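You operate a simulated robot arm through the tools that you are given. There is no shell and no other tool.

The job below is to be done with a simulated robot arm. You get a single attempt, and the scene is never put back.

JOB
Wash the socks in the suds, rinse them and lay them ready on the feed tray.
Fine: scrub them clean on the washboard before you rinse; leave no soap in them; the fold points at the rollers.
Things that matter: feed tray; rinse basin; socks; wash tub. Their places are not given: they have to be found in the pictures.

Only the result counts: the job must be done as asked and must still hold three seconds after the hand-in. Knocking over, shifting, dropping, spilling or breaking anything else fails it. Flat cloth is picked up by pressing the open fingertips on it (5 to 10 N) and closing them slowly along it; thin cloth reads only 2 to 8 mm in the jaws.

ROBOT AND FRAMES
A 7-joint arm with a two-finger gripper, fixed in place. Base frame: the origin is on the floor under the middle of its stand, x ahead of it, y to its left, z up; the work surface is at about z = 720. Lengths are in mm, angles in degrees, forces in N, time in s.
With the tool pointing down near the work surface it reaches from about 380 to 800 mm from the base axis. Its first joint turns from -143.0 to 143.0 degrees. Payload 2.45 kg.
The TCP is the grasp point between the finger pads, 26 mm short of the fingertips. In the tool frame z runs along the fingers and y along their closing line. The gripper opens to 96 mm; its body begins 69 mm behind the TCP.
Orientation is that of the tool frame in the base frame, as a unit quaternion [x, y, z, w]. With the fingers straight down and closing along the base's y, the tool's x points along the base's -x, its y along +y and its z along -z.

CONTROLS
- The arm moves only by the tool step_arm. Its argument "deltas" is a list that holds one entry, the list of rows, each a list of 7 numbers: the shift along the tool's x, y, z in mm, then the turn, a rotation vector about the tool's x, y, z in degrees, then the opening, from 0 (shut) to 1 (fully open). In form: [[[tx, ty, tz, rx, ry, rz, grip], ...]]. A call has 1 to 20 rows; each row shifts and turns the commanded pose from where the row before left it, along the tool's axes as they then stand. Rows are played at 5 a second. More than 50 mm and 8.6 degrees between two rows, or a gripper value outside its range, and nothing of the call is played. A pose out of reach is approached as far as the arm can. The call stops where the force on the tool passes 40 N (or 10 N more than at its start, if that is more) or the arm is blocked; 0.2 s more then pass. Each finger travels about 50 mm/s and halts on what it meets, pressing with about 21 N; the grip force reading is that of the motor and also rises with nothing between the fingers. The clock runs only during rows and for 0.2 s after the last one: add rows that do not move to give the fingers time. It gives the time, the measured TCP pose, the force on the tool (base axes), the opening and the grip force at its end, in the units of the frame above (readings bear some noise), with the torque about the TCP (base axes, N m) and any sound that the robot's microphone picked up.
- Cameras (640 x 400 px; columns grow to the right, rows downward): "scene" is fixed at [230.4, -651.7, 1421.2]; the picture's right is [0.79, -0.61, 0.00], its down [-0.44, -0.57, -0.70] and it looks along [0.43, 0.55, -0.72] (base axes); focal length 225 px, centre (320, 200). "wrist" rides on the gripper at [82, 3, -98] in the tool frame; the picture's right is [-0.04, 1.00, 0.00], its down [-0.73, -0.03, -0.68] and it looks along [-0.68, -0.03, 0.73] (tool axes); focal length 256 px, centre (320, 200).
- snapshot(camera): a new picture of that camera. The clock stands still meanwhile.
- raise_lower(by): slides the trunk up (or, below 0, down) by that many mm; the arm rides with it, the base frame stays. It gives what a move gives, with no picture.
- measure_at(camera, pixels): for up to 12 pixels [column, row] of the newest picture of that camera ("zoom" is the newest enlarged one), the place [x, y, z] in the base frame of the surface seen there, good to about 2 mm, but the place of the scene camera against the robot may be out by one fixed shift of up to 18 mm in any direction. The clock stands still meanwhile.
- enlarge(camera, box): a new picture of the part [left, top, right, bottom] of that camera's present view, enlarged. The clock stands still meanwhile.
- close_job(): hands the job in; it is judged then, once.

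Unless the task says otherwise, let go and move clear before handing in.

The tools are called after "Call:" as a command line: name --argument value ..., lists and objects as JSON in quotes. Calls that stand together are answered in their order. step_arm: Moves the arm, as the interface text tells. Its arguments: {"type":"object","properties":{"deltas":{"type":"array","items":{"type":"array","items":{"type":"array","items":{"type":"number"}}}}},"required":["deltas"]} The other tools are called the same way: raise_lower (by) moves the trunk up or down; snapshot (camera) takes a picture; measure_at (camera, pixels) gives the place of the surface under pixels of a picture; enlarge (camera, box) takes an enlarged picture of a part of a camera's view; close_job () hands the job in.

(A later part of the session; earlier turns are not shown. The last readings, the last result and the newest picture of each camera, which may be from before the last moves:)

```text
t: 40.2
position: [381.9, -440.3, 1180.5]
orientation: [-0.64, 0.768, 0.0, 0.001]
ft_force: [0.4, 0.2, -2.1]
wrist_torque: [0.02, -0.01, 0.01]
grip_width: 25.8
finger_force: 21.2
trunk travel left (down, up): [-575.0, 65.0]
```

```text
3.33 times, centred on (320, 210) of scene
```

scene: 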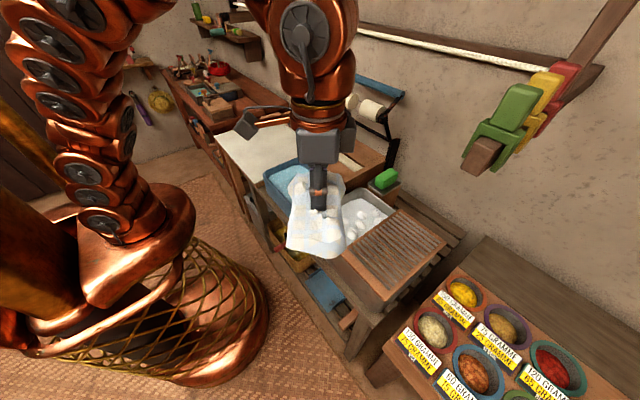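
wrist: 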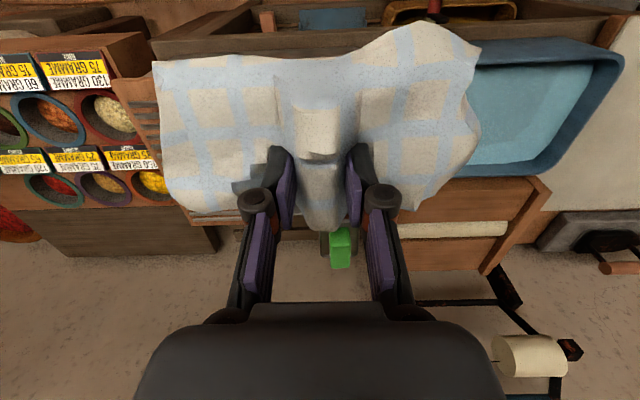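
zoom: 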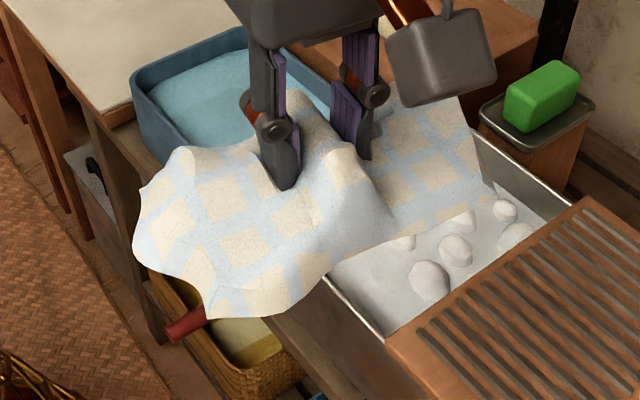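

Call:
step_arm --deltas '[[[0, 0, 0, 0, 0, -7.75, 0], [0, 0, 0, 0, 0, -7.75, 0], [0, 0, 0, 0, 0, -7.75, 0], [0, 0, 0, 0, 0, -7.75, 0], [0, 0, 0, 0, 0, -7.75, 0], [0, 0, 0, 0, 0, -7.75, 0], [0, 0, 0, 0, 0, -7.75, 0], [0, 0, 0, 0, 0, -7.75, 0], [0, 0, 0, 0, 0, 0, 0]]]'

Call:
enlarge --camera "scene" --box '[260, 150, 380, 270]'

Call:
step_arm --deltas '[[[0, 0, 0, -8, 0, 0, 0], [0, 0, 0, -8, 0, 0, 0], [0, 0, 0, -8, 0, 0, 0], [0, 0, 0, -8, 0, 0, 0], [0, 0, 0, -8, 0, 0, 0], [0, 0, 0, 0, 0, 0, 0]]]'

Call:
enlarge --camera "scene" --box '[260, 150, 380, 270]'

```text
t: 42.2
position: [361.4, -421.0, 1137.8]
orientation: [0.891, -0.455, 0.001, -0.001]
ft_force: [0.8, -0.5, -1.1]
wrist_torque: [0.01, 0.0, 0.02]
grip_width: 25.4
finger_force: 20.6
out of reach, approached as far as the arm can: row 6, 7, 8
trunk travel left (down, up): [-575.0, 65.0]
```

```text
3.33 times, centred on (320, 210) of scene
```

zoom: 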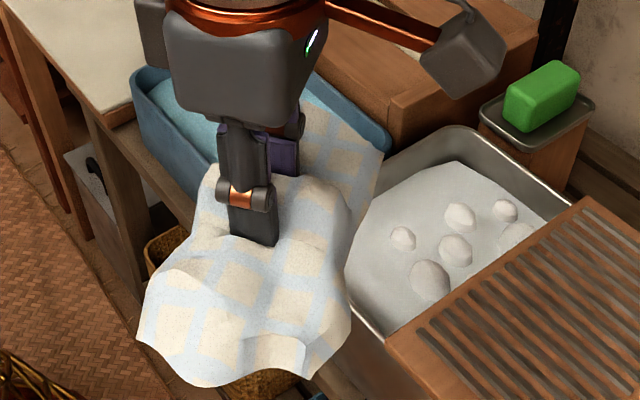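

```text
t: 43.6
position: [361.9, -422.0, 1139.3]
orientation: [0.838, -0.426, -0.155, 0.305]
ft_force: [-0.3, 0.9, -2.5]
wrist_torque: [0.03, -0.03, 0.0]
grip_width: 25.7
finger_force: 20.5
trunk travel left (down, up): [-575.0, 65.0]
```

```text
3.33 times, centred on (320, 210) of scene
```

zoom: 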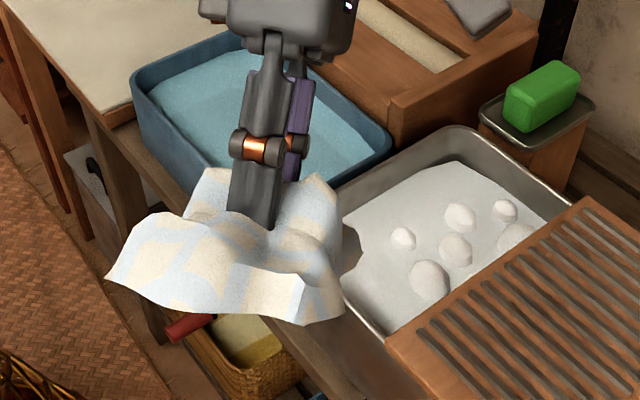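

Both long sides may also matter for identifying the fold, so I'll untilt and rotate to view the long sides closely.

Call:
step_arm --deltas '[[[0, 0, 0, 8, 0, 0, 0], [0, 0, 0, 8, 0, 0, 0], [0, 0, 0, 8, 0, 0, 0], [0, 0, 0, 8, 0, 0, 0], [0, 0, 0, 8, 0, 0, 0], [0, 0, 0, 0, 0, 8.18, 0], [0, 0, 0, 0, 0, 8.18, 0], [0, 0, 0, 0, 0, 8.18, 0], [0, 0, 0, 0, 0, 8.18, 0], [0, 0, 0, 0, 0, 8.18, 0], [0, 0, 0, 0, 0, 8.18, 0], [0, 0, 0, 0, 0, 8.18, 0], [0, 0, 0, 0, 0, 8.18, 0], [0, 0, 0, 0, 0, 8.18, 0], [0, 0, 0, 0, 0, 8.18, 0], [0, 0, 0, 0, 0, 8.18, 0], [0, 0, 0, 0, 0, 0, 0]]]'

Call:
enlarge --camera "scene" --box '[250, 150, 390, 270]'

```text
t: 47.2
position: [361.7, -420.2, 1138.7]
orientation: [-0.309, 0.951, -0.001, 0.001]
ft_force: [-0.6, 0.5, -2.0]
wrist_torque: [0.01, -0.03, -0.01]
grip_width: 25.9
finger_force: 20.8
trunk travel left (down, up): [-575.0, 65.0]
```

```text
3.33 times, centred on (320, 210) of scene
```

zoom: 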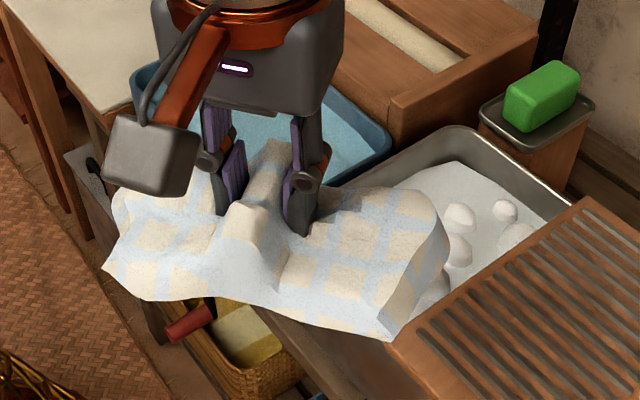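

Call:
enlarge --camera "scene" --box '[265, 185, 355, 255]'

Call:
step_arm --deltas '[[[0, 0, 0, 0, 8, 0, 0], [0, 0, 0, 0, 8, 0, 0], [0, 0, 0, 0, 8, 0, 0], [0, 0, 0, 0, 8, 0, 0], [0, 0, 0, 0, 0, 0, 0]]]'

Call:
enlarge --camera "scene" --box '[255, 165, 365, 255]'

```text
5.71 times, centred on (310, 220) of scene
```

zoom: 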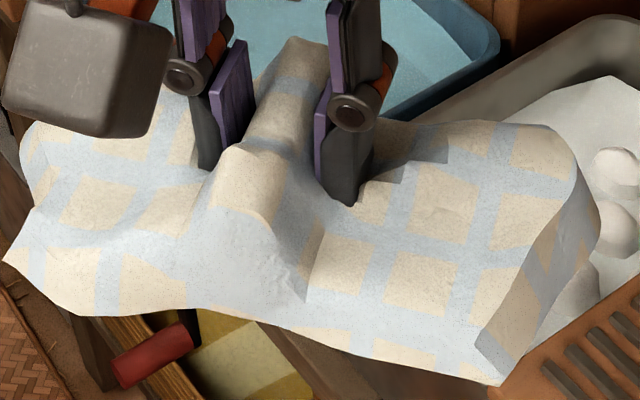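

```text
t: 48.5
position: [360.5, -420.1, 1139.6]
orientation: [-0.298, 0.914, -0.085, -0.262]
ft_force: [-0.6, 0.3, -2.0]
wrist_torque: [0.02, -0.04, 0.02]
grip_width: 25.8
finger_force: 20.8
trunk travel left (down, up): [-575.0, 65.0]
```

```text
4.44 times, centred on (310, 210) of scene
```

zoom: 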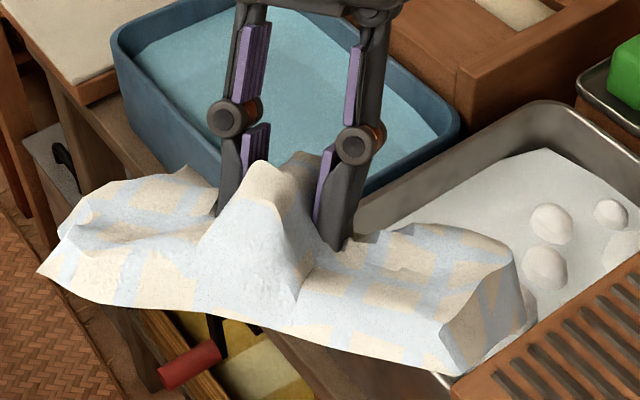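

The end at right in this view (originally +x) is thick, straight and rounded over like a folded edge, while the other end is thin and wavy (open). I take the straight thick end as the fold. I'll untilt, return to the pick orientation, and measure the tub, basin and board in the scene view.

Call:
step_arm --deltas '[[[0, 0, 0, 0, -8, 0, 0], [0, 0, 0, 0, -8, 0, 0], [0, 0, 0, 0, -8, 0, 0], [0, 0, 0, 0, -8, 0, 0], [0, 0, 0, 0, 0, -7.7, 0], [0, 0, 0, 0, 0, -7.7, 0], [0, 0, 0, 0, 0, -7.7, 0], [0, 0, 0, 0, 0, -7.7, 0], [0, 0, 0, 0, 0, -7.7, 0], [0, 0, 0, 0, 0, -7.7, 0], [0, 0, 0, 0, 0, -7.7, 0], [0, 0, 0, 0, 0, 0, 0]]]'

Call:
snapshot --camera "scene"

Call:
enlarge --camera "scene" --box '[300, 150, 460, 320]'

```text
t: 51.0
position: [361.3, -421.0, 1139.6]
orientation: [0.708, -0.707, 0.0, -0.001]
ft_force: [0.4, -0.1, -2.5]
wrist_torque: [0.02, 0.04, 0.03]
grip_width: 25.8
finger_force: 21.0
trunk travel left (down, up): [-575.0, 65.0]
```

```text
taken
```

scene: 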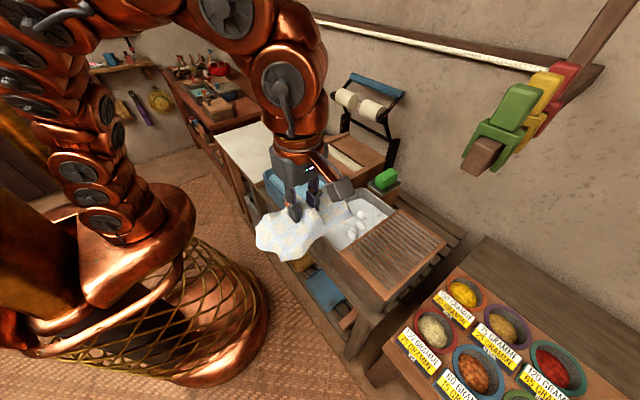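

```text
2.35 times, centred on (380, 235) of scene
```

zoom: 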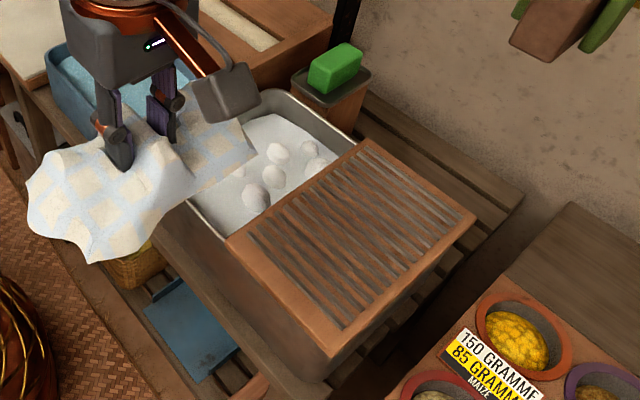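

Call:
measure_at --camera "zoom" --pixels '[[232, 240], [362, 143], [472, 213], [330, 352], [300, 245], [380, 200], [255, 155], [285, 115], [345, 130], [262, 95], [300, 140], [235, 205]]'

```text
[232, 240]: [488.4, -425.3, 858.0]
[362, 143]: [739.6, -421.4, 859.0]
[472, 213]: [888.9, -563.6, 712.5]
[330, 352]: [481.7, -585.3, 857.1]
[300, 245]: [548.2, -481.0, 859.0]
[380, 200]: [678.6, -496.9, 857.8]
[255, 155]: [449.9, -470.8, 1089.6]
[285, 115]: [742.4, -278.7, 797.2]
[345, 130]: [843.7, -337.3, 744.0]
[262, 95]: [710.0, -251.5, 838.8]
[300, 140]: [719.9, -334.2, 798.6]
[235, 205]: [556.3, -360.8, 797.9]
```

Comparing cameras, the scene view reads about (+14,−6,−8) off. The tub's free suds area is x≈490–730, y≈−400..−258 at z≈807, so the bundle fits with its length along x; to keep the camera off the washboard I'll turn the tool to −90° yaw (180° turn).

Call:
step_arm --deltas '[[[0, 0, 0, 0, 0, 8.2, 0], [0, 0, 0, 0, 0, 8.2, 0], [0, 0, 0, 0, 0, 8.2, 0], [0, 0, 0, 0, 0, 8.2, 0], [0, 0, 0, 0, 0, 8.2, 0], [0, 0, 0, 0, 0, 8.2, 0], [0, 0, 0, 0, 0, 8.2, 0], [0, 0, 0, 0, 0, 8.2, 0], [0, 0, 0, 0, 0, 8.2, 0], [0, 0, 0, 0, 0, 8.2, 0], [0, 0, 0, 0, 0, 8.2, 0], [0, 0, 0, 0, 0, 8.2, 0], [0, 0, 0, 0, 0, 8.2, 0], [0, 0, 0, 0, 0, 8.2, 0], [0, 0, 0, 0, 0, 8.2, 0], [0, 0, 0, 0, 0, 8.2, 0], [0, 0, 0, 0, 0, 8.2, 0], [0, 0, 0, 0, 0, 8.2, 0], [0, 0, 0, 0, 0, 8.2, 0], [0, 0, 0, 0, 0, 8.2, 0]]]'

```text
t: 55.2
position: [361.4, -420.7, 1139.5]
orientation: [0.603, 0.797, 0.001, 0.0]
ft_force: [0.5, -0.2, -2.6]
wrist_torque: [-0.03, 0.02, 0.0]
grip_width: 25.5
finger_force: 21.2
trunk travel left (down, up): [-575.0, 65.0]
```

Call:
step_arm --deltas '[[[0, 0, 0, 0, 0, 8, 0], [0, 0, 0, 0, 0, 8, 0], [5, 15, 5, 0, 0, 0, 0], [10.4, 30.9, 10, 0, 0, 0, 0], [10.4, 30.9, 17.4, 0, 0, 0, 0], [10.4, 30.9, 17.4, 0, 0, 0, 0], [10.4, 30.9, 17.4, 0, 0, 0, 0], [10.4, 30.9, 17.4, 0, 0, 0, 0], [10.4, 30.9, 17.4, 0, 0, 0, 0], [10.4, 30.9, 17.4, 0, 0, 0, 0], [5, 15, 10, 0, 0, 0, 0], [0, 0, 0, 0, 0, 0, 0]]]'

Call:
snapshot --camera "scene"

Call:
snapshot --camera "wrist"

```text
t: 57.9
position: [607.4, -339.8, 1010.7]
orientation: [0.706, 0.708, 0.001, 0.0]
ft_force: [-0.2, -0.3, -1.9]
wrist_torque: [0.0, -0.01, 0.01]
grip_width: 25.5
finger_force: 20.6
trunk travel left (down, up): [-575.0, 65.0]
```

```text
taken
```

scene: 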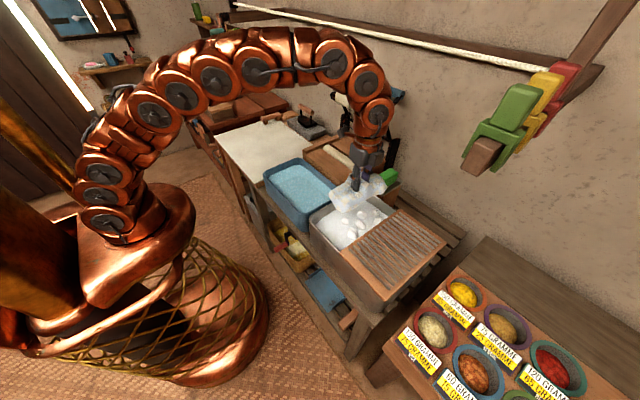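

```text
taken
```

wrist: 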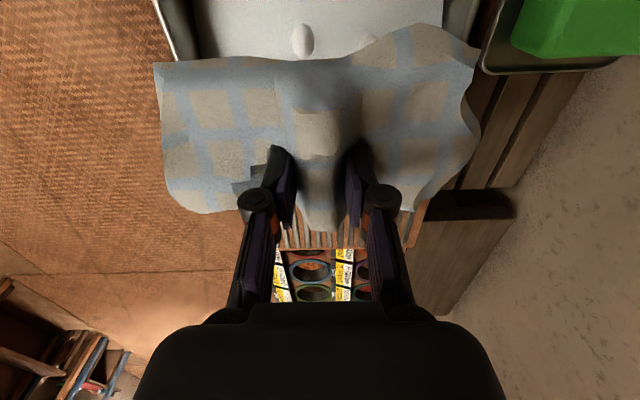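

Call:
measure_at --camera "wrist" --pixels '[[175, 30], [190, 40], [210, 30], [300, 20], [440, 15], [455, 15], [468, 15], [300, 40], [320, 3], [500, 60], [300, 240], [540, 30]]'

Call:
measure_at --camera "wrist" --pixels '[[160, 70], [310, 65], [475, 50], [478, 130], [440, 210], [170, 200], [315, 110], [330, 210], [390, 100], [220, 100], [250, 180], [425, 30]]'

```text
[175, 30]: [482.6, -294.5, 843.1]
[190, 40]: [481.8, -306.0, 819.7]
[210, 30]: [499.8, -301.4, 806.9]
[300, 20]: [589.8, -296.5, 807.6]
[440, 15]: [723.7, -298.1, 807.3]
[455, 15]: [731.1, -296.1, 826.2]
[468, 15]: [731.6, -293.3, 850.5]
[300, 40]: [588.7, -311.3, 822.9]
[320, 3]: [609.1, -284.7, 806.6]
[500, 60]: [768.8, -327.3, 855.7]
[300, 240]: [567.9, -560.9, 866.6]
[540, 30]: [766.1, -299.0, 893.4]
```

```text
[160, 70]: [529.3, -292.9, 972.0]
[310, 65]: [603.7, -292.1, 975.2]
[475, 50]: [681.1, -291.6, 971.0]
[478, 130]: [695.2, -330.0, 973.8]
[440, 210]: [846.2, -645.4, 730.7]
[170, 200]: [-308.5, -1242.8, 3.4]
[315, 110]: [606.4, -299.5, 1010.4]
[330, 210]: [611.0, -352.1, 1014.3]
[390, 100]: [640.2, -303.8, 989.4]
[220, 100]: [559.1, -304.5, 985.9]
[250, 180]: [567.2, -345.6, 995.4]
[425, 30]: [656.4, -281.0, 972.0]
```

The bundle is over the suds, clear of walls (bundle x≈520–698, y≈−381..−281; walls at x 483/731, y≈−258; board edge y≈−405). I'll lower into the suds gradually.

Call:
step_arm --deltas '[[[0, 0, 20, 0, 0, 0, 0], [0, 0, 30, 0, 0, 0, 0], [0, 0, 30, 0, 0, 0, 0], [0, 0, 30, 0, 0, 0, 0], [0, 0, 20, 0, 0, 0, 0], [0, 0, 10, 0, 0, 0, 0], [0, 0, 10, 0, 0, 0, 0], [0, 0, 10, 0, 0, 0, 0], [0, 0, 10, 0, 0, 0, 0], [0, 0, 10, 0, 0, 0, 0], [0, 0, 10, 0, 0, 0, 0], [0, 0, 0, 0, 0, 0, 0]]]'

Call:
enlarge --camera "scene" --box '[290, 140, 460, 290]'

Call:
snapshot --camera "wrist"

```text
t: 60.5
position: [609.1, -336.6, 820.4]
orientation: [0.707, 0.707, 0.001, 0.001]
ft_force: [-0.4, 0.0, -2.0]
wrist_torque: [-0.01, -0.02, 0.02]
grip_width: 25.9
finger_force: 21.0
trunk travel left (down, up): [-575.0, 65.0]
```

```text
2.67 times, centred on (375, 215) of scene
```

zoom: 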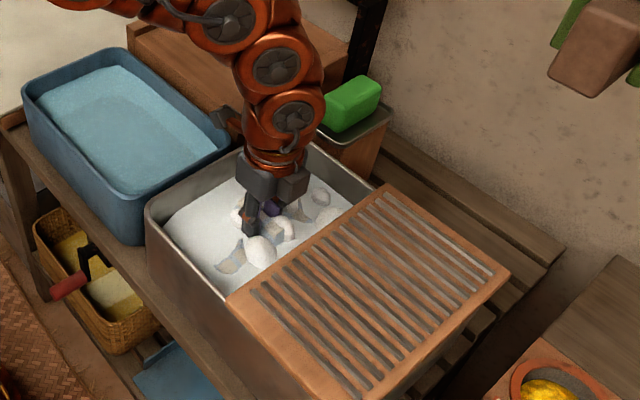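

```text
taken
```

wrist: 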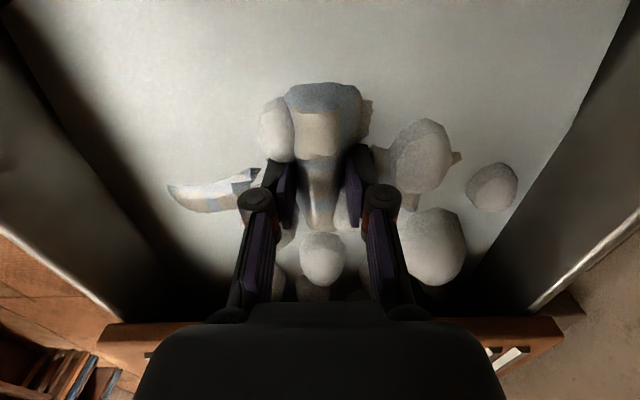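

The bundle dips through the suds with no force; only the ridge still shows at (320,110). I'll go deeper and watch for the tub floor.

Call:
step_arm --deltas '[[[0, 0, 8, 0, 0, 0, 0], [0, 0, 8, 0, 0, 0, 0], [0, 0, 8, 0, 0, 0, 0], [0, 0, 6, 0, 0, 0, 0], [0, 0, 0, 0, 0, 0, 0]]]'

Call:
snapshot --camera "wrist"

Call:
enlarge --camera "scene" --box '[320, 160, 420, 250]'

```text
t: 61.6
position: [609.5, -338.0, 789.8]
orientation: [0.707, 0.707, 0.001, 0.0]
ft_force: [-0.1, -0.1, -2.3]
wrist_torque: [0.0, 0.01, 0.0]
grip_width: 25.7
finger_force: 21.1
trunk travel left (down, up): [-575.0, 65.0]
```

```text
taken
```

wrist: 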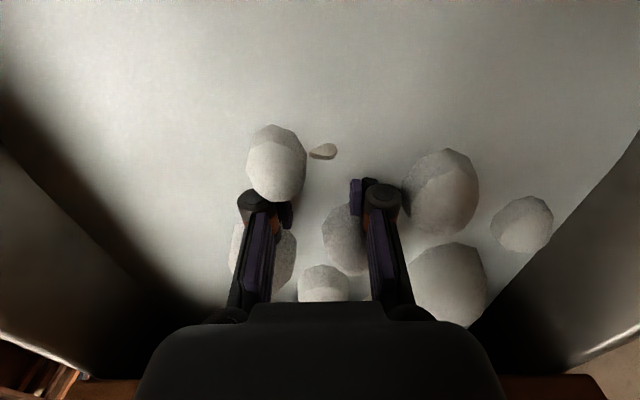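

```text
4.44 times, centred on (370, 205) of scene
```

zoom: 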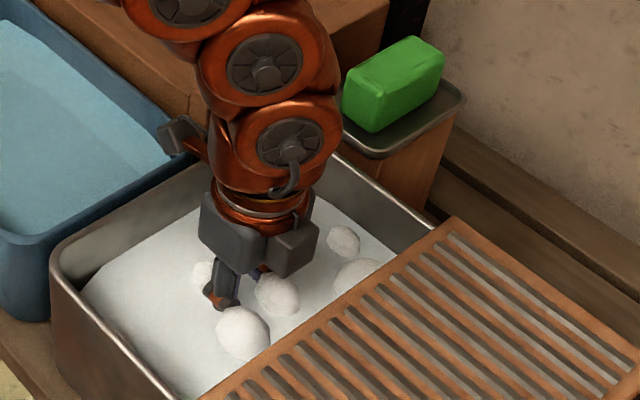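

The socks are now fully under the suds with no floor contact. I'll go a touch deeper and swish gently for a few seconds to soak them.

Call:
step_arm --deltas '[[[0, 0, 5, 0, 0, 0, 0], [0, 8, 0, 0, 0, 0, 0], [0, 8, 0, 0, 0, 0, 0], [0, -8, 0, 0, 0, 0, 0], [0, -8, 0, 0, 0, 0, 0], [0, -8, 0, 0, 0, 0, 0], [0, -8, 0, 0, 0, 0, 0], [0, 8, 0, 0, 0, 0, 0], [0, 8, 0, 0, 0, 0, 0], [6, 0, 0, 0, 0, 0, 0], [-6, 0, 0, 0, 0, 0, 0], [-6, 0, 0, 0, 0, 0, 0], [6, 0, 0, 0, 0, 0, 0], [0, 8, 0, 0, 0, 0, 0], [0, 8, 0, 0, 0, 0, 0], [0, -8, 0, 0, 0, 0, 0], [0, -8, 0, 0, 0, 0, 0], [0, 0, 0, 0, 0, 0, 0], [0, 0, 0, 0, 0, 0, 0], [0, 0, 0, 0, 0, 0, 0]]]'

Call:
enlarge --camera "scene" --box '[320, 160, 420, 250]'

```text
t: 65.8
position: [608.1, -338.6, 783.7]
orientation: [0.707, 0.707, 0.001, 0.0]
ft_force: [-0.1, 0.0, -2.2]
wrist_torque: [-0.02, 0.03, 0.04]
grip_width: 25.6
finger_force: 20.9
trunk travel left (down, up): [-575.0, 65.0]
```

```text
4.44 times, centred on (370, 205) of scene
```

zoom: 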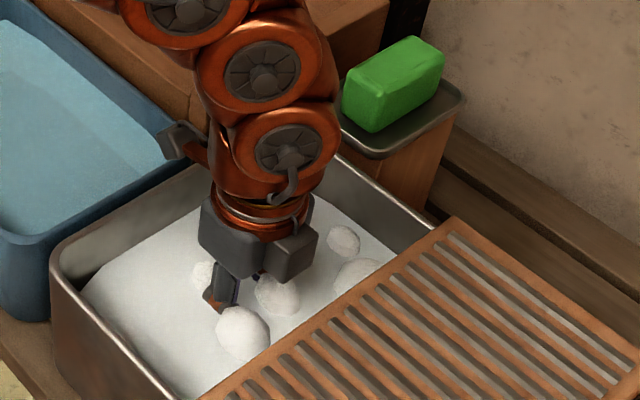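

I'll soak a little longer, then lift slowly out to look at the socks.

Call:
step_arm --deltas '[[[0, 8, 0, 0, 0, 0, 0], [0, 8, 0, 0, 0, 0, 0], [0, -8, 0, 0, 0, 0, 0], [0, -8, 0, 0, 0, 0, 0], [0, -8, 0, 0, 0, 0, 0], [0, 8, 0, 0, 0, 0, 0], [0, 0, 0, 0, 0, 0, 0], [0, 0, -8, 0, 0, 0, 0], [0, 0, -8, 0, 0, 0, 0], [0, 0, -8, 0, 0, 0, 0], [0, 0, -10, 0, 0, 0, 0], [0, 0, -10, 0, 0, 0, 0], [0, 0, -15, 0, 0, 0, 0], [0, 0, -20, 0, 0, 0, 0], [0, 0, -25, 0, 0, 0, 0], [0, 0, -30, 0, 0, 0, 0], [0, 0, -30, 0, 0, 0, 0], [0, 0, -16, 0, 0, 0, 0], [0, 0, 0, 0, 0, 0, 0]]]'

Call:
snapshot --camera "wrist"

Call:
enlarge --camera "scene" --box '[310, 140, 430, 250]'

```text
t: 69.8
position: [607.7, -339.0, 965.7]
orientation: [0.707, 0.708, 0.001, 0.0]
ft_force: [0.6, 0.4, -2.8]
wrist_torque: [-0.01, 0.01, 0.0]
grip_width: 25.8
finger_force: 21.3
trunk travel left (down, up): [-575.0, 65.0]
```

```text
taken
```

wrist: 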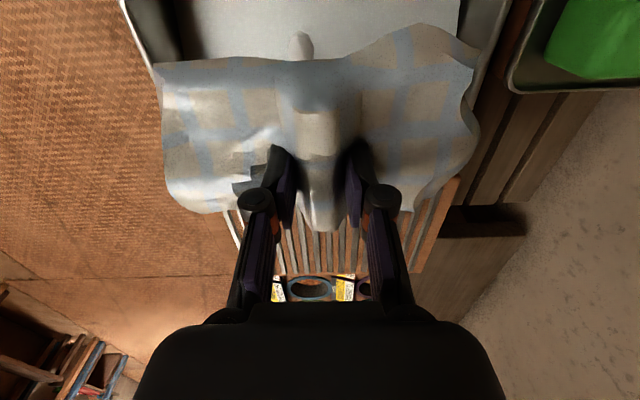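

```text
3.64 times, centred on (370, 195) of scene
```

zoom: 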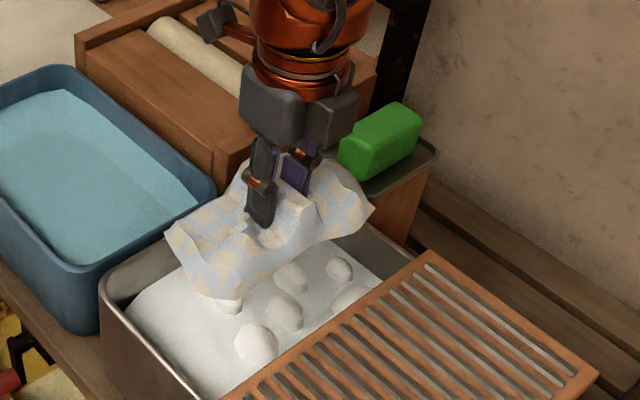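

The socks now look wet and glossy. I'll carry them over the washboard and lower towards contact at TCP z≈910.

Call:
step_arm --deltas '[[[-15, -1, 0, 0, 0, 0, 0], [-30, -2, 0, 0, 0, 0, 0], [-35, -2, 0, 0, 0, 0, 0], [-35, -2, 0, 0, 0, 0, 0], [-16, -1, 0, 0, 0, 0, 0], [0, 0, 10, 0, 0, 0, 0], [0, 0, 15, 0, 0, 0, 0], [0, 0, 15, 0, 0, 0, 0], [0, 0, 6, 0, 0, 0, 0], [0, 0, 0, 0, 0, 0, 0]]]'

Call:
enlarge --camera "scene" --box '[320, 150, 460, 290]'

```text
t: 72.0
position: [600.0, -469.2, 919.4]
orientation: [0.707, 0.708, 0.001, -0.001]
ft_force: [-0.6, 0.5, -2.2]
wrist_torque: [-0.04, 0.0, 0.0]
grip_width: 25.6
finger_force: 21.0
trunk travel left (down, up): [-575.0, 65.0]
```

```text
2.86 times, centred on (390, 220) of scene
```

zoom: 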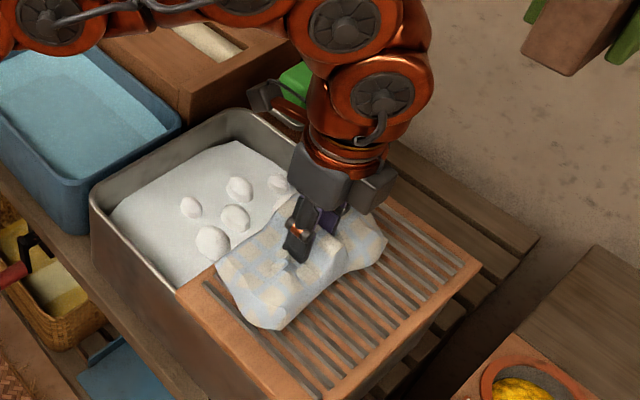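

Socks hover over the ribs at about 9 mm clearance. I'll lower in 2 mm steps to contact.

Call:
step_arm --deltas '[[[0, 0, 2, 0, 0, 0, 0], [0, 0, 2, 0, 0, 0, 0], [0, 0, 2, 0, 0, 0, 0], [0, 0, 0, 0, 0, 0, 0]]]'

```text
t: 73.0
position: [600.6, -469.7, 911.4]
orientation: [0.708, 0.707, 0.001, 0.001]
ft_force: [0.0, 0.3, -2.2]
wrist_torque: [-0.01, -0.01, -0.01]
grip_width: 25.6
finger_force: 21.0
trunk travel left (down, up): [-575.0, 65.0]
```

Call:
step_arm --deltas '[[[0, 0, 1, 0, 0, 0, 0], [0, 0, 1, 0, 0, 0, 0], [0, 0, 0, 0, 0, 0, 0]]]'

```text
t: 73.8
position: [599.8, -468.2, 911.7]
orientation: [0.707, 0.708, 0.001, 0.001]
ft_force: [-0.4, 1.1, 4.9]
wrist_torque: [-0.03, 0.01, 0.0]
grip_width: 25.8
finger_force: 21.4
trunk travel left (down, up): [-575.0, 65.0]
```

Contact is about 7 N. I'll scrub back and forth along x across the ribs.

Call:
step_arm --deltas '[[[0, 10, 0, 0, 0, 0, 0], [0, 12, 0, 0, 0, 0, 0], [0, -12, 0, 0, 0, 0, 0], [0, -12, 0, 0, 0, 0, 0], [0, -12, 0, 0, 0, 0, 0], [0, -12, 0, 0, 0, 0, 0], [0, 12, 0, 0, 0, 0, 0], [0, 12, 0, 0, 0, 0, 0], [0, 12, 0, 0, 0, 0, 0], [0, 12, 0, 0, 0, 0, 0]]]'

Call:
snapshot --camera "wrist"

```text
t: 76.0
position: [620.3, -466.5, 911.2]
orientation: [0.707, 0.707, 0.001, 0.0]
ft_force: [-1.4, -1.5, 4.8]
wrist_torque: [-0.3, -0.08, -0.04]
grip_width: 25.7
finger_force: 21.2
trunk travel left (down, up): [-575.0, 65.0]
```

```text
taken
```

wrist: 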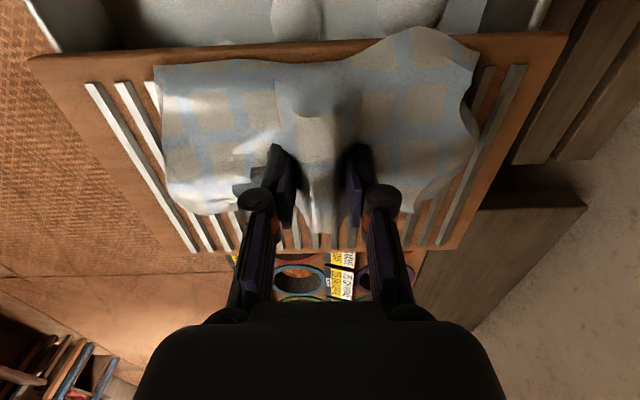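

Scrubbing works with steady ~7 N. I'll continue with more strokes.

Call:
step_arm --deltas '[[[0, -12, 0.2, 0, 0, 0, 0], [0, -12, 0, 0, 0, 0, 0], [0, -12, 0, 0, 0, 0, 0], [0, -12, 0, 0, 0, 0, 0], [0, 12, 0, 0, 0, 0, 0], [0, 12, 0, 0, 0, 0, 0], [0, 12, 0, 0, 0, 0, 0], [0, 12, 0, 0, 0, 0, 0], [0, -12, 0, 0, 0, 0, 0], [0, -12, 0, 0, 0, 0, 0], [0, -12, 0, 0, 0, 0, 0], [0, -12, 0, 0, 0, 0, 0], [0, 12, 0, 0, 0, 0, 0], [0, 12, 0, 0, 0, 0, 0], [0, 12, 0, 0, 0, 0, 0], [0, 12, 0, 0, 0, 0, 0], [0, -12, 0, 0, 0, 0, 0], [0, -12, 0, 0, 0, 0, 0], [0, -12, 0, 0, 0, 0, 0], [0, -12, 0, 0, 0, 0, 0]]]'

Call:
snapshot --camera "wrist"

Call:
enlarge --camera "scene" --box '[340, 180, 440, 280]'

```text
t: 80.2
position: [570.9, -468.5, 911.1]
orientation: [0.707, 0.707, 0.001, 0.0]
ft_force: [2.3, -0.1, 6.2]
wrist_torque: [-0.38, -0.07, -0.1]
grip_width: 25.7
finger_force: 21.2
out of reach, approached as far as the arm can: row 16
trunk travel left (down, up): [-575.0, 65.0]
```

```text
taken
```

wrist: 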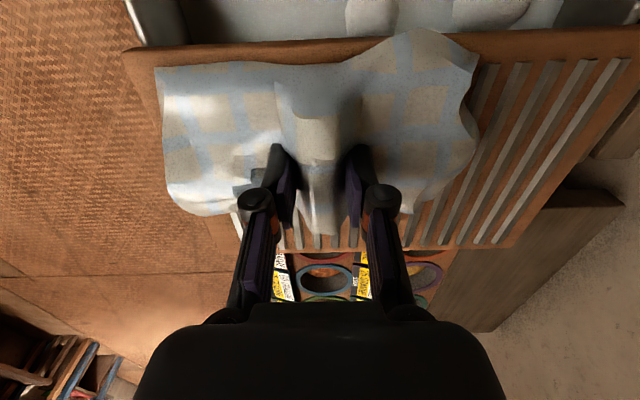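

```text
4.00 times, centred on (390, 230) of scene
```

zoom: 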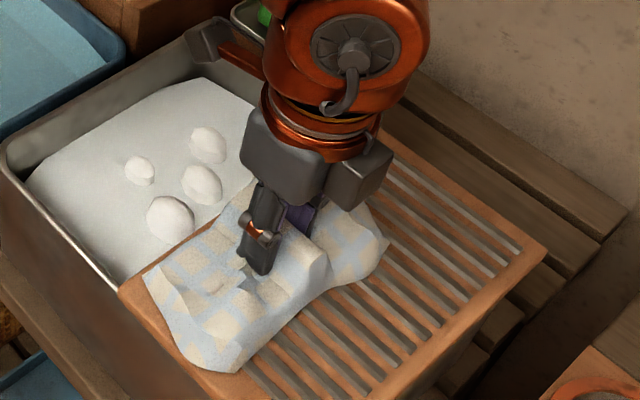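

Reach limits near x≈620, so I'll keep strokes between x≈570 and 612 and press slightly firmer for more scrubbing.

Call:
step_arm --deltas '[[[0, 10, 0.4, 0, 0, 0, 0], [0, 10, 0, 0, 0, 0, 0], [0, 10, 0, 0, 0, 0, 0], [0, 10, 0, 0, 0, 0, 0], [0, -10, 0, 0, 0, 0, 0], [0, -10, 0, 0, 0, 0, 0], [0, -10, 0, 0, 0, 0, 0], [0, -10, 0, 0, 0, 0, 0], [0, 10, 0, 0, 0, 0, 0], [0, 10, 0, 0, 0, 0, 0], [0, 10, 0, 0, 0, 0, 0], [0, 10, 0, 0, 0, 0, 0], [0, -10, 0, 0, 0, 0, 0], [0, -10, 0, 0, 0, 0, 0], [0, -10, 0, 0, 0, 0, 0], [0, -10, 0, 0, 0, 0, 0], [0, 10, 0, 0, 0, 0, 0], [0, 10, 0, 0, 0, 0, 0], [0, 10, 0, 0, 0, 0, 0], [0, 10, 0, 0, 0, 0, 0]]]'

Call:
step_arm --deltas '[[[0, -10, 0, 0, 0, 0, 0], [0, -10, 0, 0, 0, 0, 0], [0, -10, 0, 0, 0, 0, 0], [0, -10, 0, 0, 0, 0, 0], [0, 10, 0, 0, 0, 0, 0], [0, 10, 0, 0, 0, 0, 0], [0, 10, 0, 0, 0, 0, 0], [0, 10, 0, 0, 0, 0, 0], [0, -10, 0, 0, 0, 0, 0], [0, -10, 0, 0, 0, 0, 0], [0, -10, 0, 0, 0, 0, 0], [0, -10, 0, 0, 0, 0, 0], [0, 10, 0, 0, 0, 0, 0], [0, 10, 0, 0, 0, 0, 0], [0, 10, 0, 0, 0, 0, 0], [0, 10, 0, 0, 0, 0, 0], [0, -10, 0, 0, 0, 0, 0], [0, -10, 0, 0, 0, 0, 0]]]'

Call:
enlarge --camera "wrist" --box '[120, 10, 520, 260]'

```text
t: 84.5
position: [610.6, -469.7, 910.2]
orientation: [0.707, 0.707, 0.0, 0.002]
ft_force: [-5.0, -1.3, 10.1]
wrist_torque: [0.02, 0.19, 0.14]
grip_width: 25.5
finger_force: 21.4
trunk travel left (down, up): [-575.0, 65.0]
```

```text
t: 88.2
position: [591.2, -467.6, 911.1]
orientation: [0.708, 0.707, 0.001, 0.002]
ft_force: [7.4, -1.0, 16.0]
wrist_torque: [-0.14, -0.09, 0.0]
grip_width: 25.5
finger_force: 20.5
trunk travel left (down, up): [-575.0, 65.0]
```

```text
1.60 times, centred on (320, 135) of wrist
```

zoom: 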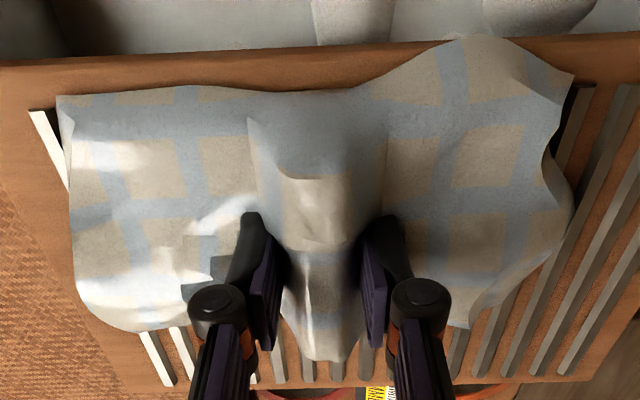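

About a metre of scrubbing is done at 7–18 N. I'll lift off and compare the look of the socks in the scene view.

Call:
step_arm --deltas '[[[0, 0, -5, 0, 0, 0, 0], [0, 0, -15, 0, 0, 0, 0], [0, 0, -25, 0, 0, 0, 0], [0, 0, -30, 0, 0, 0, 0], [0, 0, -25, 0, 0, 0, 0], [0, 0, 0, 0, 0, 0, 0]]]'

Call:
enlarge --camera "scene" --box '[330, 150, 430, 250]'

Call:
snapshot --camera "wrist"

```text
t: 89.7
position: [588.2, -466.6, 1007.8]
orientation: [0.708, 0.706, 0.0, 0.0]
ft_force: [-0.5, -0.9, -3.3]
wrist_torque: [0.02, -0.08, -0.02]
grip_width: 25.8
finger_force: 21.2
out of reach, approached as far as the arm can: row 5
trunk travel left (down, up): [-575.0, 65.0]
```

```text
4.00 times, centred on (380, 200) of scene
```

zoom: 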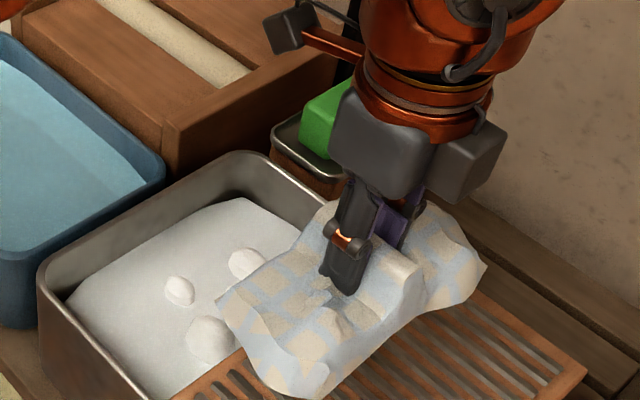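

```text
taken
```

wrist: 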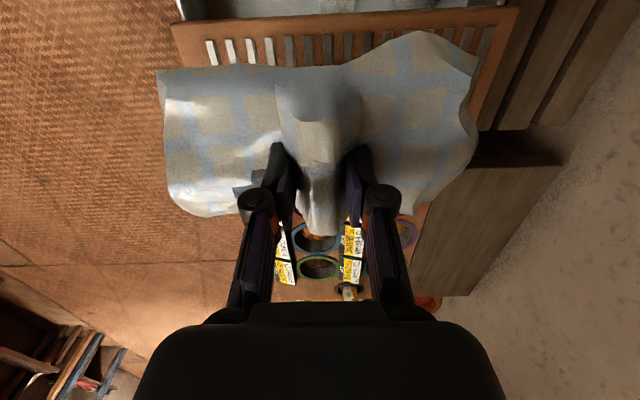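

No visible dirt or foam shows, but for thoroughness I'll add a set of longer strokes. Lowering back to the board first.

Call:
step_arm --deltas '[[[8, 0, 20, 0, 0, 0, 0], [7, 0, 30, 0, 0, 0, 0], [0, 0, 25, 0, 0, 0, 0], [0, 0, 12, 0, 0, 0, 0], [0, 0, 4, 0, 0, 0, 0], [0, 0, 2, 0, 0, 0, 0], [0, 0, 1.5, 0, 0, 0, 0], [0, 0, 1, 0, 0, 0, 0], [0, 0, 0, 0, 0, 0, 0]]]'

```text
t: 91.7
position: [589.3, -450.8, 912.7]
orientation: [0.707, 0.707, 0.001, 0.0]
ft_force: [0.0, -0.4, -2.3]
wrist_torque: [-0.02, 0.01, 0.03]
grip_width: 25.8
finger_force: 21.1
trunk travel left (down, up): [-575.0, 65.0]
```

Call:
step_arm --deltas '[[[0, 0, 1, 0, 0, 0, 0], [0, 0, 0.6, 0, 0, 0, 0], [0, 0, 0, 0, 0, 0, 0]]]'

```text
t: 92.5
position: [589.1, -451.4, 911.1]
orientation: [0.707, 0.707, 0.002, 0.001]
ft_force: [0.2, 0.1, -1.3]
wrist_torque: [0.01, -0.03, -0.01]
grip_width: 25.9
finger_force: 21.0
trunk travel left (down, up): [-575.0, 65.0]
```

Call:
step_arm --deltas '[[[0, 0, 0.8, 0, 0, 0, 0], [0, 12, 0, 0, 0, 0, 0], [0, 14, 0, 0, 0, 0, 0], [0, 10, 0, 0, 0, 0, 0], [0, -14, 0, 0, 0, 0, 0], [0, -15, 0, 0, 0, 0, 0], [0, -15, 0, 0, 0, 0, 0], [0, -15, 0, 0, 0, 0, 0], [0, -15, 0, 0, 0, 0, 0], [0, -6, 0, 0, 0, 0, 0], [0, 14, 0, 0, 0, 0, 0], [0, 15, 0, 0, 0, 0, 0], [0, 15, 0, 0, 0, 0, 0], [0, 15, 0, 0, 0, 0, 0], [0, 15, 0, 0, 0, 0, 0], [0, 6, 0, 0, 0, 0, 0], [0, -14, 0, 0, 0, 0, 0], [0, -15, 0, 0, 0, 0, 0], [0, -15, 0, 0, 0, 0, 0], [0, -15, 0, 0, 0, 0, 0]]]'

```text
t: 96.7
position: [566.1, -451.7, 910.8]
orientation: [0.707, 0.707, 0.001, 0.0]
ft_force: [0.3, 1.2, 4.2]
wrist_torque: [0.27, 0.01, -0.06]
grip_width: 25.6
finger_force: 20.3
trunk travel left (down, up): [-575.0, 65.0]
```

Steady ~6.5 N over long strokes. One more set.

Call:
step_arm --deltas '[[[0, -14, 0.3, 0, 0, 0, 0], [0, -7, 0, 0, 0, 0, 0], [0, 14, 0, 0, 0, 0, 0], [0, 15, 0, 0, 0, 0, 0], [0, 15, 0, 0, 0, 0, 0], [0, 15, 0, 0, 0, 0, 0], [0, 15, 0, 0, 0, 0, 0], [0, 6, 0, 0, 0, 0, 0], [0, -14, 0, 0, 0, 0, 0], [0, -15, 0, 0, 0, 0, 0], [0, -15, 0, 0, 0, 0, 0], [0, -15, 0, 0, 0, 0, 0], [0, -15, 0, 0, 0, 0, 0], [0, -6, 0, 0, 0, 0, 0], [0, 14, 0, 0, 0, 0, 0], [0, 15, 0, 0, 0, 0, 0], [0, 15, 0, 0, 0, 0, 0], [0, 10, 0, 0, 0, 0, 0], [0, 0, 0, 0, 0, 0, 0]]]'

Call:
snapshot --camera "wrist"

Call:
snapshot --camera "scene"

```text
t: 100.7
position: [597.1, -452.8, 911.2]
orientation: [0.708, 0.707, 0.001, 0.0]
ft_force: [-5.9, 2.0, 11.6]
wrist_torque: [-0.15, 0.29, -0.15]
grip_width: 25.5
finger_force: 21.0
trunk travel left (down, up): [-575.0, 65.0]
```

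```text
taken
```

wrist: 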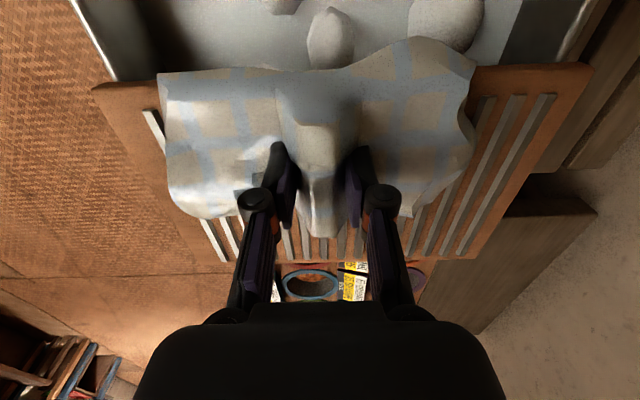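

```text
taken
```

scene: 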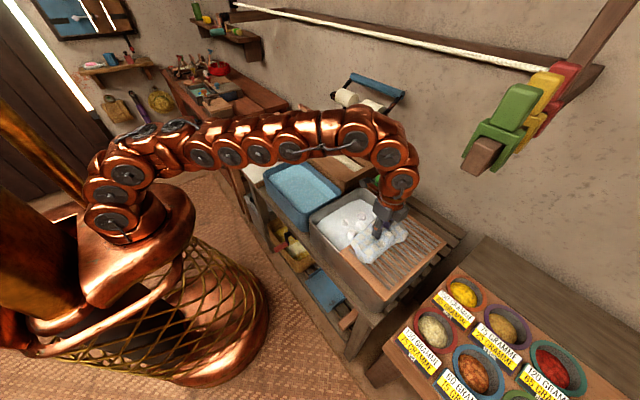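

Scrubbing is done. Now I'll lift off and carry the socks across to above the rinse basin.

Call:
step_arm --deltas '[[[0, 0, -5, 0, 0, 0, 0], [0, 0, -15, 0, 0, 0, 0], [0, -5, -25, 0, 0, 0, 0], [15, -10, -15, 0, 0, 0, 0], [30, -7, 0, 0, 0, 0, 0], [35, 0, 0, 0, 0, 0, 0], [35, 0, 0, 0, 0, 0, 0], [35, 0, 0, 0, 0, 0, 0], [35, 0, 0, 0, 0, 0, 0], [35, 0, 0, 0, 0, 0, 0], [35, 0, 0, 0, 0, 0, 0], [35, 0, 0, 0, 0, 0, 0], [35, 0, 0, 0, 0, 0, 0], [35, 0, 0, 0, 0, 0, 0], [30, 0, 0, 0, 0, 0, 0], [0, 0, 0, 0, 0, 0, 0]]]'

Call:
step_arm --deltas '[[[0, 0, 0, 0, 0, -8.18, 0], [0, 0, 0, 0, 0, -8.18, 0], [0, 0, 0, 0, 0, -8.18, 0], [0, 0, 0, 0, 0, -8.18, 0], [0, 0, 0, 0, 0, -8.18, 0], [0, 0, 0, 0, 0, -8.18, 0], [0, 0, 0, 0, 0, -8.18, 0], [0, 0, 0, 0, 0, -8.18, 0], [0, 0, 0, 0, 0, -8.18, 0], [0, 0, 0, 0, 0, -8.18, 0], [0, 0, 0, 0, 0, -8.18, 0], [0, 0, 0, 0, 0, 0, 0]]]'

Call:
snapshot --camera "wrist"

Call:
snapshot --camera "scene"

```text
t: 104.0
position: [576.7, -61.2, 969.9]
orientation: [0.707, 0.707, 0.0, 0.0]
ft_force: [-0.7, -0.6, -2.0]
wrist_torque: [0.03, 0.02, -0.03]
grip_width: 25.8
finger_force: 20.9
trunk travel left (down, up): [-575.0, 65.0]
```

```text
t: 106.7
position: [576.7, -62.3, 970.8]
orientation: [0.0, 1.0, 0.001, 0.0]
ft_force: [-0.6, 0.2, -1.8]
wrist_torque: [-0.01, 0.0, 0.04]
grip_width: 25.6
finger_force: 20.7
trunk travel left (down, up): [-575.0, 65.0]
```

```text
taken
```

wrist: 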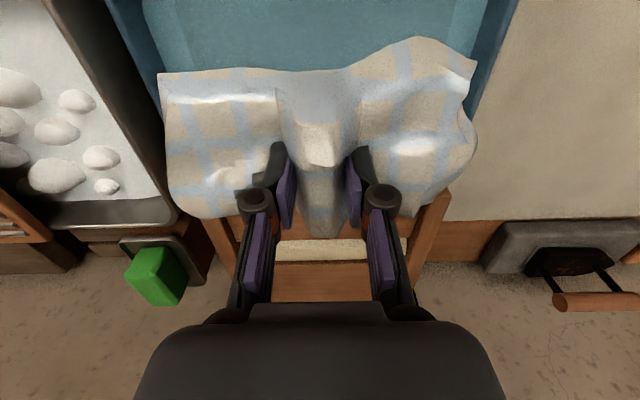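

```text
taken
```

scene: 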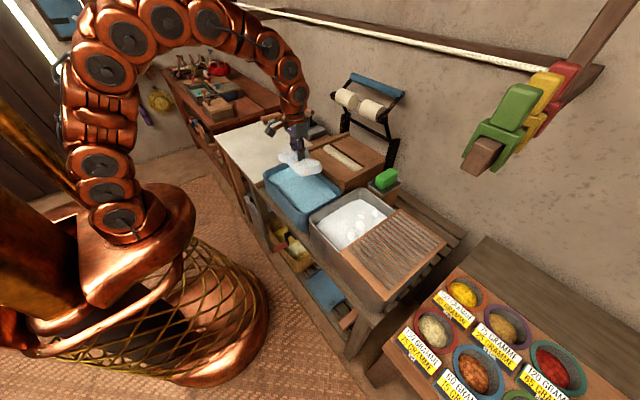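

Call:
measure_at --camera "wrist" --pixels '[[160, 78], [475, 70], [415, 45], [172, 205], [470, 140], [425, 205], [320, 140], [330, 225], [300, 30], [145, 40], [500, 40], [165, 85]]'

Call:
enlarge --camera "wrist" --box '[130, 20, 500, 250]'

```text
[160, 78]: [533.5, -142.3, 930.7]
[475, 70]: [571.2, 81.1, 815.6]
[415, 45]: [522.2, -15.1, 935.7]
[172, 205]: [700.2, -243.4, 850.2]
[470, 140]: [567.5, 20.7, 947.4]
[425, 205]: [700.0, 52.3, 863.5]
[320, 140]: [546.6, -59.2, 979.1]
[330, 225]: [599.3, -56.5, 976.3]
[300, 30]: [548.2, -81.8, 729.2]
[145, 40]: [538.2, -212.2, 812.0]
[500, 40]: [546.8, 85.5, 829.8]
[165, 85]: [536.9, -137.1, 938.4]
```

```text
1.73 times, centred on (315, 135) of wrist
```

zoom: 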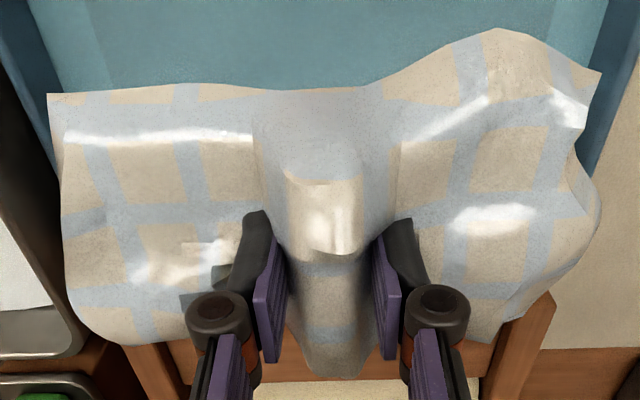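

Basin floor reads z≈729, water 800, so TCP z≈782 submerges the socks without touching the floor. Lowering gently.

Call:
step_arm --deltas '[[[0, 0, 20, 0, 0, 0, 0], [0, 0, 30, 0, 0, 0, 0], [0, 0, 30, 0, 0, 0, 0], [0, 0, 20, 0, 0, 0, 0], [0, 0, 12, 0, 0, 0, 0], [0, 0, 10, 0, 0, 0, 0], [0, 0, 10, 0, 0, 0, 0], [0, 0, 10, 0, 0, 0, 0], [0, 0, 10, 0, 0, 0, 0], [0, 0, 10, 0, 0, 0, 0], [0, 0, 10, 0, 0, 0, 0], [0, 0, 8, 0, 0, 0, 0], [0, 0, 6, 0, 0, 0, 0], [0, 0, 0, 0, 0, 0, 0]]]'

Call:
snapshot --camera "wrist"

Call:
enlarge --camera "scene" --box '[240, 120, 360, 240]'

```text
t: 109.7
position: [578.0, -62.5, 784.2]
orientation: [0.0, 1.0, 0.0, 0.001]
ft_force: [-0.3, 0.3, -2.5]
wrist_torque: [-0.01, 0.0, -0.02]
grip_width: 25.7
finger_force: 21.2
trunk travel left (down, up): [-575.0, 65.0]
```

```text
taken
```

wrist: 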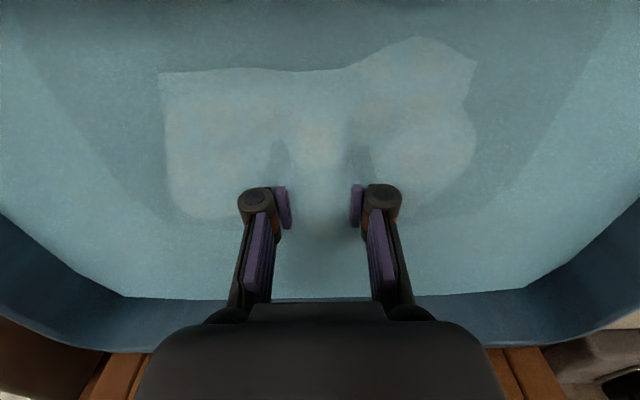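

```text
3.33 times, centred on (300, 180) of scene
```

zoom: 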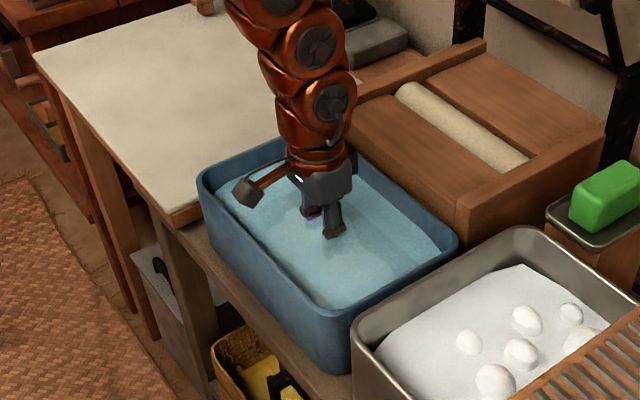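

The socks are fully submerged in the rinse water. I'll swish them back and forth for several seconds.

Call:
step_arm --deltas '[[[0, 10, 0, 0, 0, 0, 0], [0, 10, 0, 0, 0, 0, 0], [0, -10, 0, 0, 0, 0, 0], [0, -10, 0, 0, 0, 0, 0], [0, -10, 0, 0, 0, 0, 0], [0, -10, 0, 0, 0, 0, 0], [0, 10, 0, 0, 0, 0, 0], [0, 10, 0, 0, 0, 0, 0], [0, 10, 0, 0, 0, 0, 0], [0, 10, 0, 0, 0, 0, 0], [0, -10, 0, 0, 0, 0, 0], [0, -10, 0, 0, 0, 0, 0], [0, -10, 0, 0, 0, 0, 0], [0, -10, 0, 0, 0, 0, 0], [0, 10, 0, 0, 0, 0, 0], [0, 10, 0, 0, 0, 0, 0], [0, 10, 0, 0, 0, 0, 0], [0, 10, 0, 0, 0, 0, 0], [0, -10, 0, 0, 0, 0, 0], [0, -10, 0, 0, 0, 0, 0]]]'

Call:
step_arm --deltas '[[[10, 0, 0, 0, 0, 0, 0], [-10, 0, 0, 0, 0, 0, 0], [-10, 0, 0, 0, 0, 0, 0], [10, 0, 0, 0, 0, 0, 0], [0, 10, 0, 0, 0, 0, 0], [0, 10, 0, 0, 0, 0, 0], [0, -10, 0, 0, 0, 0, 0], [0, -10, 0, 0, 0, 0, 0], [0, -10, 0, 0, 0, 0, 0], [0, -10, 0, 0, 0, 0, 0], [0, 10, 0, 0, 0, 0, 0], [0, 10, 0, 0, 0, 0, 0], [10, 0, 0, 0, 0, 0, 0], [-10, 0, 0, 0, 0, 0, 0], [-10, 0, 0, 0, 0, 0, 0], [10, 0, 0, 0, 0, 0, 0], [0, 0, 0, 0, 0, 0, 0], [0, 0, 0, 0, 0, 0, 0], [0, 0, 0, 0, 0, 0, 0], [0, 0, 0, 0, 0, 0, 0]]]'

Call:
snapshot --camera "wrist"

```text
t: 113.8
position: [577.6, -61.4, 785.5]
orientation: [0.0, 1.0, 0.001, 0.001]
ft_force: [0.3, -0.4, -1.9]
wrist_torque: [-0.02, 0.05, 0.0]
grip_width: 25.6
finger_force: 20.5
trunk travel left (down, up): [-575.0, 65.0]
```

```text
t: 118.0
position: [578.0, -61.4, 784.9]
orientation: [0.001, 1.0, 0.001, 0.001]
ft_force: [0.2, 0.4, -2.3]
wrist_torque: [0.01, 0.01, 0.01]
grip_width: 25.7
finger_force: 21.4
trunk travel left (down, up): [-575.0, 65.0]
```

```text
taken
```

wrist: 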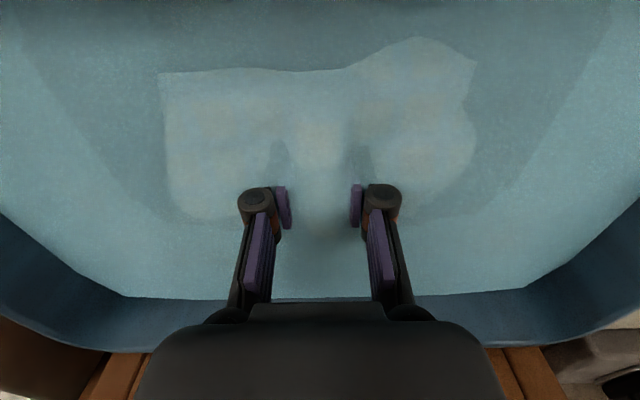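

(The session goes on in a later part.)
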